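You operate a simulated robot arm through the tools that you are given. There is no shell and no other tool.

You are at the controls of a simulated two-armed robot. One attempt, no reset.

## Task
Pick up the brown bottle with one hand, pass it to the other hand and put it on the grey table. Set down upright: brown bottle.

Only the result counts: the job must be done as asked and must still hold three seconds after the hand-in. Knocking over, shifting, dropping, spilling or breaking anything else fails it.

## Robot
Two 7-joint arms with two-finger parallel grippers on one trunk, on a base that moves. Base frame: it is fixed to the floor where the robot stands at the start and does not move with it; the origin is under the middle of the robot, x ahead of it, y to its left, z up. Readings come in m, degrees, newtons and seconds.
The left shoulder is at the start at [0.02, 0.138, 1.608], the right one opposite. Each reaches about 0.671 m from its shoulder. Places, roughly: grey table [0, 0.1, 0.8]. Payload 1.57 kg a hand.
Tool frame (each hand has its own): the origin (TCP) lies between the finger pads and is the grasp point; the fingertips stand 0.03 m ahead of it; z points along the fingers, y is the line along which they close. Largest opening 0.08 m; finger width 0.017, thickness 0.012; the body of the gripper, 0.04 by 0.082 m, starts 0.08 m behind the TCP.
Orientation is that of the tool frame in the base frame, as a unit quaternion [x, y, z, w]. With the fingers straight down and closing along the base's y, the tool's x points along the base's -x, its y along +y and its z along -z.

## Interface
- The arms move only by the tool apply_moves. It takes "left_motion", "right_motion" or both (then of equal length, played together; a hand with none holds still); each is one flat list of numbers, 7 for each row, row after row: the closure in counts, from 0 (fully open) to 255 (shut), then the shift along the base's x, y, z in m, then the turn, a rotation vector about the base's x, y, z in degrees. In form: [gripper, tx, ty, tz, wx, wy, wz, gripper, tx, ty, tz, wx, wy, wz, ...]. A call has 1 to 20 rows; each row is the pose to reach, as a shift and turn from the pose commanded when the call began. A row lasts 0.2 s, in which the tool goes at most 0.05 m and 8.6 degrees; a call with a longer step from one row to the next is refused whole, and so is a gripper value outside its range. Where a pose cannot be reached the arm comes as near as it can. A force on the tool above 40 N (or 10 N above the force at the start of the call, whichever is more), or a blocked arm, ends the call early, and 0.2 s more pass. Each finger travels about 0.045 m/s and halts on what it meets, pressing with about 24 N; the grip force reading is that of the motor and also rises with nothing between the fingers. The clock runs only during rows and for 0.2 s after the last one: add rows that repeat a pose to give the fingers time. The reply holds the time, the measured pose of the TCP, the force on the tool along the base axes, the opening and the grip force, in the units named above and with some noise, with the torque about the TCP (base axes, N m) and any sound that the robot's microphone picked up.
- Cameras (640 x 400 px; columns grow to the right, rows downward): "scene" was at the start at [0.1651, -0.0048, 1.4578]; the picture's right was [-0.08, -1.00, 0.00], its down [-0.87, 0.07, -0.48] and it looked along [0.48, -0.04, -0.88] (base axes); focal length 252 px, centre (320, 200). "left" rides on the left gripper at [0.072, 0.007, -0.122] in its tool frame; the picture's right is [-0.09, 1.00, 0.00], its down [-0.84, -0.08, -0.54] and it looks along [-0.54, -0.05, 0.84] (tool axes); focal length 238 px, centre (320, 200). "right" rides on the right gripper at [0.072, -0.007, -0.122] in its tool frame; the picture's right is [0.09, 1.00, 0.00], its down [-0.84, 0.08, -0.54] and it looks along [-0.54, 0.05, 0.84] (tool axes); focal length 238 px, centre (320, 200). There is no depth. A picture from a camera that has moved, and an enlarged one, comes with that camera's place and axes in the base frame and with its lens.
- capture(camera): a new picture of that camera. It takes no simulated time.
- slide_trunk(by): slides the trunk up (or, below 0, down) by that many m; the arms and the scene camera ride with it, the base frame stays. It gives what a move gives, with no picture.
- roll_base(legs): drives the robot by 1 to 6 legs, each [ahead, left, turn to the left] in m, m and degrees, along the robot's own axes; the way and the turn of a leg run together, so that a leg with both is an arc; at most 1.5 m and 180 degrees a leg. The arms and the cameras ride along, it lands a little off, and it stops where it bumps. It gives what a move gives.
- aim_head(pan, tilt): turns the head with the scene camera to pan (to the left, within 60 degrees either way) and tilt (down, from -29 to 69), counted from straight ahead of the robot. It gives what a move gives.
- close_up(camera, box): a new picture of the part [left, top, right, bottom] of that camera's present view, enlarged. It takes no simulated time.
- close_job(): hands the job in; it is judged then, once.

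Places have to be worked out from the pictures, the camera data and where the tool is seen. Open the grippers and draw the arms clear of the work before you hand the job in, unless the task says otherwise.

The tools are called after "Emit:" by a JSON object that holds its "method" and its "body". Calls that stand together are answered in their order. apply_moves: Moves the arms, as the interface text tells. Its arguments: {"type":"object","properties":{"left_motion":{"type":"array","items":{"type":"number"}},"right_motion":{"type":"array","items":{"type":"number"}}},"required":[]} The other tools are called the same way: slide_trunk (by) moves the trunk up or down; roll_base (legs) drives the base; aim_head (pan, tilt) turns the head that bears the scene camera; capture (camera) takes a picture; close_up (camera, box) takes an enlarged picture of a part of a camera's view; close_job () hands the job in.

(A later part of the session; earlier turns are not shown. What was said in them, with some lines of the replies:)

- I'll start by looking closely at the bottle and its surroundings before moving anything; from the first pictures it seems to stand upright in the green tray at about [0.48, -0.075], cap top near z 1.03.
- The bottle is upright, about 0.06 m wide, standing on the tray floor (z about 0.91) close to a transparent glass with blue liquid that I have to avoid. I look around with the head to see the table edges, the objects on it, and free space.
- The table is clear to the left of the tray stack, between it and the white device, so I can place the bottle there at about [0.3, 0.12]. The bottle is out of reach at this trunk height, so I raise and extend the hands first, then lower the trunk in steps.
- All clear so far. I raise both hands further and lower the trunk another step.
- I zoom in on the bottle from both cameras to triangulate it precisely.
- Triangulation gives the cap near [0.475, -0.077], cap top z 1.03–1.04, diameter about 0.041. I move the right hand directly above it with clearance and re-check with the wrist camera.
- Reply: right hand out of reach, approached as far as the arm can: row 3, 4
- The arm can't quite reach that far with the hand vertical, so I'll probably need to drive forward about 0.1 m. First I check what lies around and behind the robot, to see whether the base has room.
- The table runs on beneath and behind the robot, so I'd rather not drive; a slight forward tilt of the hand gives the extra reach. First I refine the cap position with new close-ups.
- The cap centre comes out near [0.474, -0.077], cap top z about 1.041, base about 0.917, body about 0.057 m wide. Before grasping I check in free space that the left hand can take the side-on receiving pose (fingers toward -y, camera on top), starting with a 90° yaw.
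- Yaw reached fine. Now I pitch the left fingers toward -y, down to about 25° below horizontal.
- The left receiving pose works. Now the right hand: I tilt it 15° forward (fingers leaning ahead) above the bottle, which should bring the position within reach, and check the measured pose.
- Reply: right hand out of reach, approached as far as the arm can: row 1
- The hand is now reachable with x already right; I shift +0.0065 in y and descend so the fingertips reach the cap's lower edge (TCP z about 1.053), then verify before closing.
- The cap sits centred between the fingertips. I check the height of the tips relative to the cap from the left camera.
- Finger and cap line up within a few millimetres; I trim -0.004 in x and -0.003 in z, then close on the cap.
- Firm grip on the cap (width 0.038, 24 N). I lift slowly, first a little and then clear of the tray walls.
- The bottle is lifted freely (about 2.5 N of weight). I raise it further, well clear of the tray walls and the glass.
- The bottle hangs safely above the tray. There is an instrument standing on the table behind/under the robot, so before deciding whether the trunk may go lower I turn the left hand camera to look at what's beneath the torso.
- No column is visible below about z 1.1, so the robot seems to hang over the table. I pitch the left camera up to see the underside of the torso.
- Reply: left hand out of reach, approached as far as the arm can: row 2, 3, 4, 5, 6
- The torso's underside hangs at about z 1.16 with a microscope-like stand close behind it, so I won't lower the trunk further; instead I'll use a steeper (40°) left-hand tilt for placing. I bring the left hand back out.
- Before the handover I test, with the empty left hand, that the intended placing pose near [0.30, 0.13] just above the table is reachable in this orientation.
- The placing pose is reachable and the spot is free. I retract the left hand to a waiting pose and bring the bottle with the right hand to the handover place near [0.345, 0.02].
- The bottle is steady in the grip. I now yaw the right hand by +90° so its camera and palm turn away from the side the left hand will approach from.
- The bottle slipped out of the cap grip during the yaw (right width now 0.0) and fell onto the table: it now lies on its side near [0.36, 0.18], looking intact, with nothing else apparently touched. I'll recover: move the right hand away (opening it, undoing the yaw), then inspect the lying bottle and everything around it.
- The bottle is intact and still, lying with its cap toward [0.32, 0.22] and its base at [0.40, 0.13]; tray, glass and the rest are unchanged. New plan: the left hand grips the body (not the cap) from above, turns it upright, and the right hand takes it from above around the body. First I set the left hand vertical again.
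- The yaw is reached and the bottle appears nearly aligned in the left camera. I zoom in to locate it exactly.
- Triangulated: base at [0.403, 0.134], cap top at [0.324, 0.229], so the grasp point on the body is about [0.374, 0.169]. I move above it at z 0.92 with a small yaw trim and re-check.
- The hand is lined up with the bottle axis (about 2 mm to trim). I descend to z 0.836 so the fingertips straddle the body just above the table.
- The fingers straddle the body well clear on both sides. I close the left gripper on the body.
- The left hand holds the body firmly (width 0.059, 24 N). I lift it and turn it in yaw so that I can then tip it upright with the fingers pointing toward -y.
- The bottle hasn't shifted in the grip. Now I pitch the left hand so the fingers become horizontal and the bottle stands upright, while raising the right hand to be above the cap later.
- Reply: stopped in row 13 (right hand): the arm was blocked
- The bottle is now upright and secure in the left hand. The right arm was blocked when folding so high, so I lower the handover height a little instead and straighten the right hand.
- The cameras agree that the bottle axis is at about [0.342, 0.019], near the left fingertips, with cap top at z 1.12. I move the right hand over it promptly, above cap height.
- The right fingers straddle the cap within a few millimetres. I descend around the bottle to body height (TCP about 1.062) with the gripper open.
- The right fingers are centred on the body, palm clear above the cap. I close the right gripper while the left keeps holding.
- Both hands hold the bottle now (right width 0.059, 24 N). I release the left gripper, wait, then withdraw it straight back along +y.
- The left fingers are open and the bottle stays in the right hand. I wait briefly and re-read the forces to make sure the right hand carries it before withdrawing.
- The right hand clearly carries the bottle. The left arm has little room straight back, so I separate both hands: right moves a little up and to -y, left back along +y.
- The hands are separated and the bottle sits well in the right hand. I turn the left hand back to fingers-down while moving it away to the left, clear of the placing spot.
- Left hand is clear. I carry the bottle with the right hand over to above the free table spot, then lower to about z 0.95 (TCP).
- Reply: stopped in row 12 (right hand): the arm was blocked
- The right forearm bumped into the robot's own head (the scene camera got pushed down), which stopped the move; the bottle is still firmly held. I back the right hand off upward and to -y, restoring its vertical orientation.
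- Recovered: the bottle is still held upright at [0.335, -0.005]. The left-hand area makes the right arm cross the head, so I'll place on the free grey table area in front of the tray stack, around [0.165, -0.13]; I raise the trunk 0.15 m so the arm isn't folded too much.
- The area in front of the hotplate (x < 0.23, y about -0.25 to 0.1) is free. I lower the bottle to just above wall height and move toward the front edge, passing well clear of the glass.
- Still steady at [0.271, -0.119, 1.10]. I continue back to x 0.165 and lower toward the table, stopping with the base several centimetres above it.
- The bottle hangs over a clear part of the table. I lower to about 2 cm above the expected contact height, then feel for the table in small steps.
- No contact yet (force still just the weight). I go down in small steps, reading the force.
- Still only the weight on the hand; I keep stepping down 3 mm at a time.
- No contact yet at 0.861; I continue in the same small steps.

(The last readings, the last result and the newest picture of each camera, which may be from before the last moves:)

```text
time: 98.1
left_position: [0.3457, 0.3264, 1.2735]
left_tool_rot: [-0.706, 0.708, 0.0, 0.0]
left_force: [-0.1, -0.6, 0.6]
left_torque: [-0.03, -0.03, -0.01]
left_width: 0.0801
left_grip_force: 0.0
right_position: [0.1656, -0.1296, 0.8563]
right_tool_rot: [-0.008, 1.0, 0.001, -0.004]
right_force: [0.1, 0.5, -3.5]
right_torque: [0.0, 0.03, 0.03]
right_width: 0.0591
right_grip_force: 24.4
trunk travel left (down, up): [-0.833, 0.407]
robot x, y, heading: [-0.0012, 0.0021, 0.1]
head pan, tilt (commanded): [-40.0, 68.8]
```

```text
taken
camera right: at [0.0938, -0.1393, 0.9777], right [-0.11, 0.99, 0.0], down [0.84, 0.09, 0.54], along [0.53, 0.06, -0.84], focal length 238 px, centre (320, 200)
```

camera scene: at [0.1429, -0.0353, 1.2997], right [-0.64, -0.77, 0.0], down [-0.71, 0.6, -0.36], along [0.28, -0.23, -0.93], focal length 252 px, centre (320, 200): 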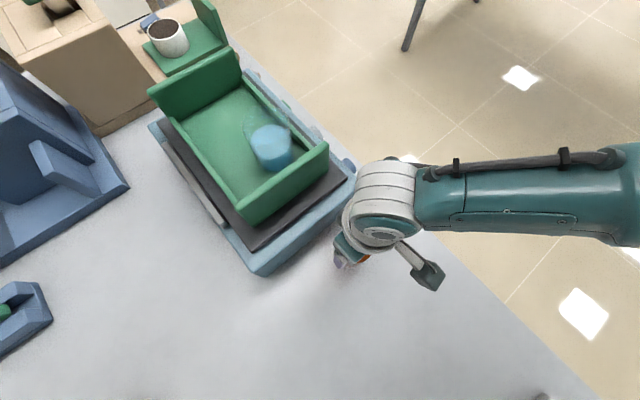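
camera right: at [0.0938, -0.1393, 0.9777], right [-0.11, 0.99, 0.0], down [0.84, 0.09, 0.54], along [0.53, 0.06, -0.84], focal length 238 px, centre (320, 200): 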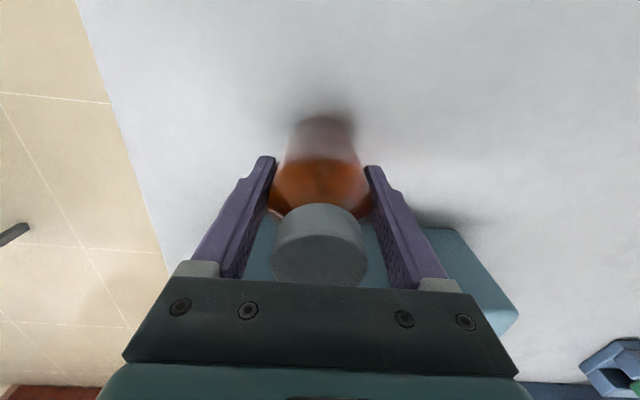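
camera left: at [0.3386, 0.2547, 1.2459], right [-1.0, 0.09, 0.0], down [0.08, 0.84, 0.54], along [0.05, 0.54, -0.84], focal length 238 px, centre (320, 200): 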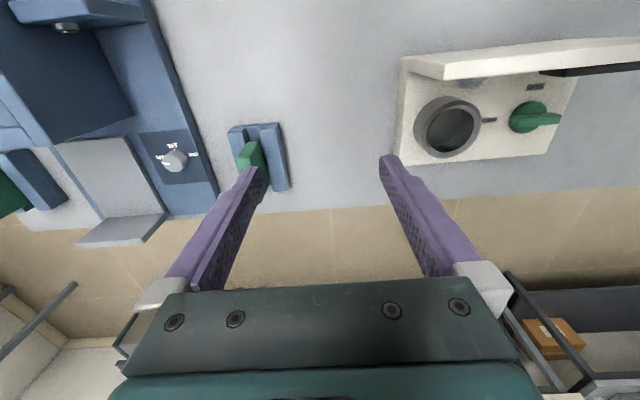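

The shadow is drawing close beneath the base but there is still no contact. I continue stepping down.

Emit:
{"method": "apply_moves", "body": {"right_motion": [255, 0, 0, -0.003, 0, 0, 0, 255, 0, 0, -0.003, 0, 0, 0]}}

Emit:
{"method": "apply_moves", "body": {"right_motion": [255, 0, 0, -0.003, 0, 0, 0, 255, 0, 0, -0.003, 0, 0, 0]}}

```text
time: 98.7
left_position: [0.3448, 0.3269, 1.275]
left_tool_rot: [-0.706, 0.708, -0.001, -0.001]
left_force: [0.9, -0.7, -0.5]
left_torque: [0.01, 0.0, 0.0]
left_width: 0.0801
left_grip_force: 0.0
right_position: [0.1643, -0.1312, 0.8528]
right_tool_rot: [-0.008, 1.0, 0.001, -0.005]
right_force: [-4.1, 0.0, 16.5]
right_torque: [-0.25, -0.19, -0.09]
right_width: 0.0595
right_grip_force: 23.8
trunk travel left (down, up): [-0.833, 0.407]
robot x, y, heading: [-0.002, 0.002, -0.1]
head pan, tilt (commanded): [-40.0, 68.8]
```

```text
time: 99.3
left_position: [0.3443, 0.3273, 1.2736]
left_tool_rot: [-0.707, 0.708, 0.0, -0.001]
left_force: [0.2, 0.3, 1.0]
left_torque: [0.02, 0.01, -0.02]
left_width: 0.0801
left_grip_force: 0.1
right_position: [0.1639, -0.1315, 0.8495]
right_tool_rot: [-0.008, 1.0, 0.002, -0.003]
right_force: [-2.5, 1.1, 16.4]
right_torque: [-0.3, -0.14, -0.06]
right_width: 0.0591
right_grip_force: 24.6
trunk travel left (down, up): [-0.833, 0.407]
robot x, y, heading: [0.0021, -0.0007, 0.1]
head pan, tilt (commanded): [-40.0, 68.8]
```

Contact: about 16 N upward, the base is on the table. I relieve the pressing slightly and then open the right gripper.

Emit:
{"method": "apply_moves", "body": {"right_motion": [255, 0, 0, 0.002, 0, 0, 0, 255, 0, 0, 0.002, 0, 0, 0]}}

Emit:
{"method": "apply_moves", "body": {"right_motion": [0, 0, 0, 0, 0, 0, 0, 0, 0, 0, 0, 0, 0, 0, 0, 0, 0, 0, 0, 0, 0, 0, 0, 0, 0, 0, 0, 0]}}

Emit:
{"method": "capture", "body": {"camera": "right"}}

```text
time: 99.9
left_position: [0.3441, 0.3259, 1.2726]
left_tool_rot: [-0.707, 0.708, 0.0, -0.002]
left_force: [-0.1, -0.2, -0.6]
left_torque: [-0.01, 0.01, -0.01]
left_width: 0.0802
left_grip_force: 0.2
right_position: [0.1642, -0.1313, 0.8512]
right_tool_rot: [-0.009, 1.0, 0.002, -0.004]
right_force: [-0.3, 0.1, -3.2]
right_torque: [0.01, 0.03, 0.01]
right_width: 0.0594
right_grip_force: 24.1
trunk travel left (down, up): [-0.833, 0.407]
robot x, y, heading: [0.0031, -0.0032, -0.0]
head pan, tilt (commanded): [-40.0, 68.8]
```

```text
time: 100.9
left_position: [0.346, 0.3267, 1.2748]
left_tool_rot: [-0.706, 0.708, 0.0, -0.001]
left_force: [0.6, -0.3, -0.7]
left_torque: [0.02, 0.0, 0.02]
left_width: 0.0799
left_grip_force: 0.0
right_position: [0.163, -0.1311, 0.8516]
right_tool_rot: [-0.009, 1.0, 0.001, -0.005]
right_force: [0.0, -0.6, 0.2]
right_torque: [-0.02, 0.02, -0.02]
right_width: 0.0802
right_grip_force: 0.0
trunk travel left (down, up): [-0.833, 0.407]
robot x, y, heading: [-0.0006, -0.0007, -0.3]
head pan, tilt (commanded): [-40.0, 68.8]
```

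```text
taken
camera right: at [0.093, -0.1395, 0.9732], right [-0.11, 0.99, 0.0], down [0.84, 0.09, 0.54], along [0.53, 0.06, -0.84], focal length 238 px, centre (320, 200)
```

right: 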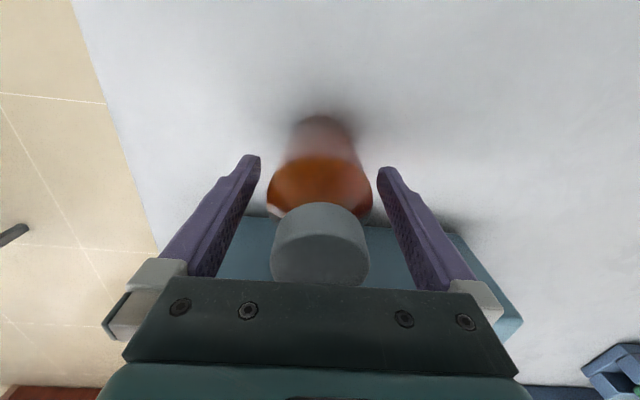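

The bottle stands free on the table with gaps on both sides. I raise the right hand straight up, slowly, until the fingertips are above the cap.

Emit:
{"method": "apply_moves", "body": {"right_motion": [0, 0, 0, 0.01, 0, 0, 0, 0, 0, 0, 0.025, 0, 0, 0, 0, 0, 0, 0.045, 0, 0, 0, 0, 0, 0, 0.065, 0, 0, 0, 0, 0, 0, 0.085, 0, 0, 0, 0, 0, 0, 0.105, 0, 0, 0, 0, 0, 0, 0.125, 0, 0, 0, 0, 0, 0, 0.14, 0, 0, 0, 0, 0, 0, 0.14, 0, 0, 0]}}

Emit:
{"method": "capture", "body": {"camera": "right"}}

Emit:
{"method": "capture", "body": {"camera": "scene"}}

```text
time: 102.9
left_position: [0.3462, 0.327, 1.2745]
left_tool_rot: [-0.706, 0.708, -0.001, -0.001]
left_force: [0.6, -0.5, 0.5]
left_torque: [0.01, -0.01, 0.04]
left_width: 0.08
left_grip_force: 0.1
right_position: [0.1641, -0.1292, 0.991]
right_tool_rot: [-0.008, 1.0, 0.002, -0.005]
right_force: [-0.1, -0.7, 0.0]
right_torque: [-0.02, 0.06, -0.01]
right_width: 0.0802
right_grip_force: 0.1
trunk travel left (down, up): [-0.833, 0.407]
robot x, y, heading: [0.0006, 0.0006, -0.1]
head pan, tilt (commanded): [-40.0, 68.8]
```

```text
taken
camera right: at [0.0937, -0.1378, 1.1123], right [-0.11, 0.99, 0.0], down [0.84, 0.09, 0.54], along [0.53, 0.06, -0.84], focal length 238 px, centre (320, 200)
```

right: 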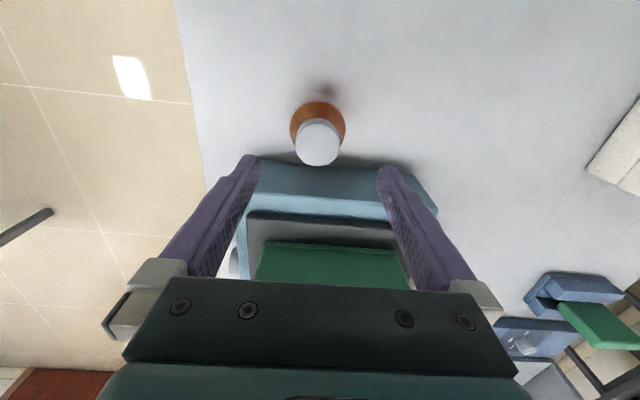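

```text
taken
camera scene: at [0.1429, -0.0353, 1.2997], right [-0.64, -0.77, 0.0], down [-0.71, 0.6, -0.36], along [0.28, -0.23, -0.93], focal length 252 px, centre (320, 200)
```

scene: 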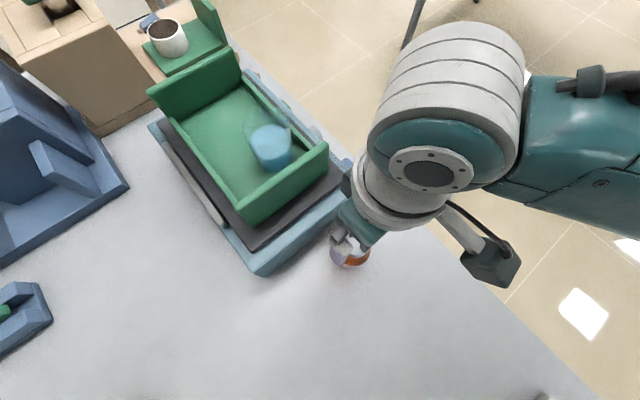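

The bottle stands upright at about [0.164, -0.13]. I draw everything clear by raising the trunk straight up, then verify the scene.

Emit:
{"method": "slide_trunk", "body": {"by": 0.2}}

Emit:
{"method": "apply_moves", "body": {"right_motion": [0, 0.02, -0.025, 0, 0, 0, 0, 0, 0.04, -0.05, 0, 0, 0, 0, 0, 0.06, -0.08, 0, 0, 0, 0, 0, 0.06, -0.11, 0, 0, 0, 0, 0, 0.06, -0.13, 0, 0, 0, 0, 0, 0.06, -0.13, 0, 0, 0, 0]}}

Emit:
{"method": "aim_head", "body": {"pan": -25, "tilt": 65}}

Emit:
{"method": "capture", "body": {"camera": "scene"}}

Emit:
{"method": "capture", "body": {"camera": "right"}}

```text
time: 105.0
left_position: [0.3442, 0.3259, 1.4736]
left_tool_rot: [-0.707, 0.708, -0.002, -0.001]
left_force: [-0.4, -0.8, 0.2]
left_torque: [-0.02, -0.04, 0.02]
left_width: 0.0801
left_grip_force: 0.0
right_position: [0.1641, -0.1291, 1.1905]
right_tool_rot: [-0.009, 1.0, 0.001, -0.005]
right_force: [-0.3, 0.5, -0.8]
right_torque: [-0.03, -0.01, -0.03]
right_width: 0.0799
right_grip_force: 0.1
trunk travel left (down, up): [-1.033, 0.207]
robot x, y, heading: [-0.0007, 0.0015, 0.1]
head pan, tilt (commanded): [-40.0, 68.8]
```

```text
time: 106.4
left_position: [0.3443, 0.3256, 1.4739]
left_tool_rot: [-0.707, 0.708, -0.001, 0.0]
left_force: [-0.1, -0.5, -0.8]
left_torque: [0.0, 0.02, -0.03]
left_width: 0.0799
left_grip_force: 0.0
right_position: [0.2261, -0.2591, 1.1884]
right_tool_rot: [-0.008, 1.0, 0.002, -0.004]
right_force: [0.2, -0.3, 0.4]
right_torque: [0.01, -0.02, -0.04]
right_width: 0.08
right_grip_force: 0.1
trunk travel left (down, up): [-1.033, 0.207]
robot x, y, heading: [0.0032, -0.0008, -0.1]
head pan, tilt (commanded): [-40.0, 68.8]
```

```text
time: 107.2
left_position: [0.3453, 0.326, 1.4742]
left_tool_rot: [-0.707, 0.707, 0.0, 0.0]
left_force: [0.5, 0.5, 0.4]
left_torque: [-0.02, 0.02, 0.0]
left_width: 0.0802
left_grip_force: 0.0
right_position: [0.2243, -0.2587, 1.1891]
right_tool_rot: [-0.008, 1.0, 0.002, -0.004]
right_force: [0.3, 0.9, 1.0]
right_torque: [-0.02, 0.01, 0.02]
right_width: 0.0801
right_grip_force: 0.1
trunk travel left (down, up): [-1.033, 0.207]
robot x, y, heading: [0.0, 0.0051, 0.1]
head pan, tilt (commanded): [-25.0, 65.0]
```

```text
taken
camera scene: at [0.155, -0.0251, 1.5035], right [-0.42, -0.91, 0.0], down [-0.82, 0.38, -0.42], along [0.38, -0.18, -0.91], focal length 252 px, centre (320, 200)
```

scene: 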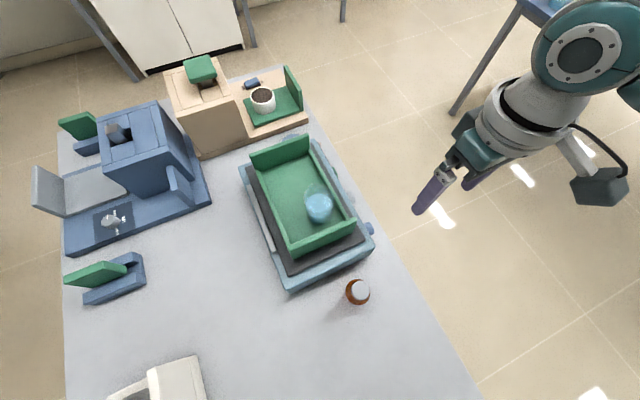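

```text
taken
camera right: at [0.1529, -0.2667, 1.3108], right [-0.11, 0.99, 0.0], down [0.84, 0.09, 0.54], along [0.53, 0.06, -0.84], focal length 238 px, centre (320, 200)
```

right: 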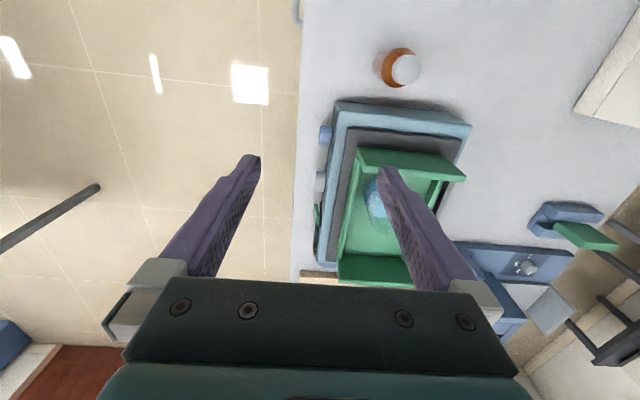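

The bottle stands on the grey table, upright, and tray, glass and the other objects look unchanged. One last close-up to confirm before handing in.

Emit:
{"method": "close_up", "body": {"camera": "scene", "box": [220, 110, 440, 330]}}

Emit:
{"method": "close_up", "body": {"camera": "right", "box": [340, 20, 480, 140]}}

```text
1.82 times, centred on (330, 220) of scene
camera zoom: at [0.155, -0.0251, 1.5035], right [-0.42, -0.91, 0.0], down [-0.82, 0.38, -0.42], along [0.38, -0.18, -0.91], focal length 457 px, centre (302, 164)
```

zoom: 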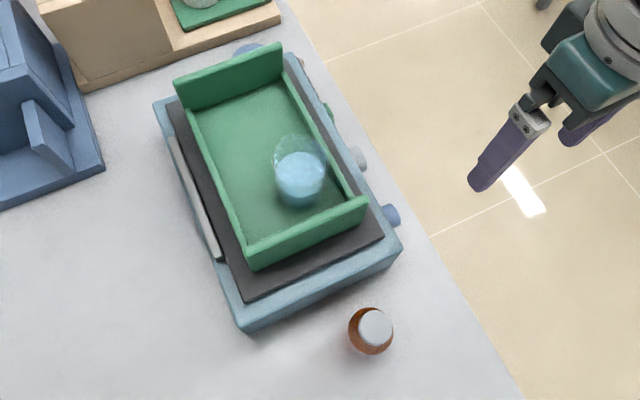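

```text
3.33 times, centred on (410, 80) of right
camera zoom: at [0.1529, -0.2667, 1.3108], right [-0.11, 0.99, 0.0], down [0.84, 0.09, 0.54], along [0.53, 0.06, -0.84], focal length 794 px, centre (20, 600)
```

zoom: 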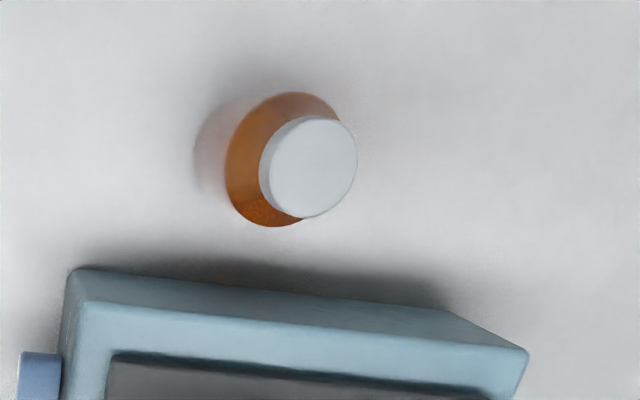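

The bottle stands upright and free on the grey table, both grippers are open and clear, and nothing else has moved. I hand the job in.

Emit:
{"method": "close_job", "body": {}}

```text
The job is handed in.
```

The brown bottle now stands upright on the grey table, in front of the tray stack at about [0.164, -0.13]. It was passed from the left hand to the right, but I dropped it once on the way. I've handed the job in and haven't seen the verdict.

- **The drop:** I first lifted the bottle out of the tray by its cap with the right hand. It slipped out while I was turning that hand, fell about 0.2 m and landed on its side on the table. It looked intact in the pictures and touched nothing else.
- **Second pick-up and pass:** I picked it up again with the left hand, gripping the body this time, and turned it upright. The right hand then closed on it while the left was still holding, so both hands held it during the pass. The right hand set it down.
- **Bump:** While the right hand was carrying the bottle, its forearm knocked the robot's own head and pushed the camera down. The bottle stayed in the grip. I backed off and put the bottle down in a different free spot.
- **At hand-in:** Both grippers were open and clear. The tray, the glass with blue liquid and the other objects on the table looked unchanged in the last pictures.
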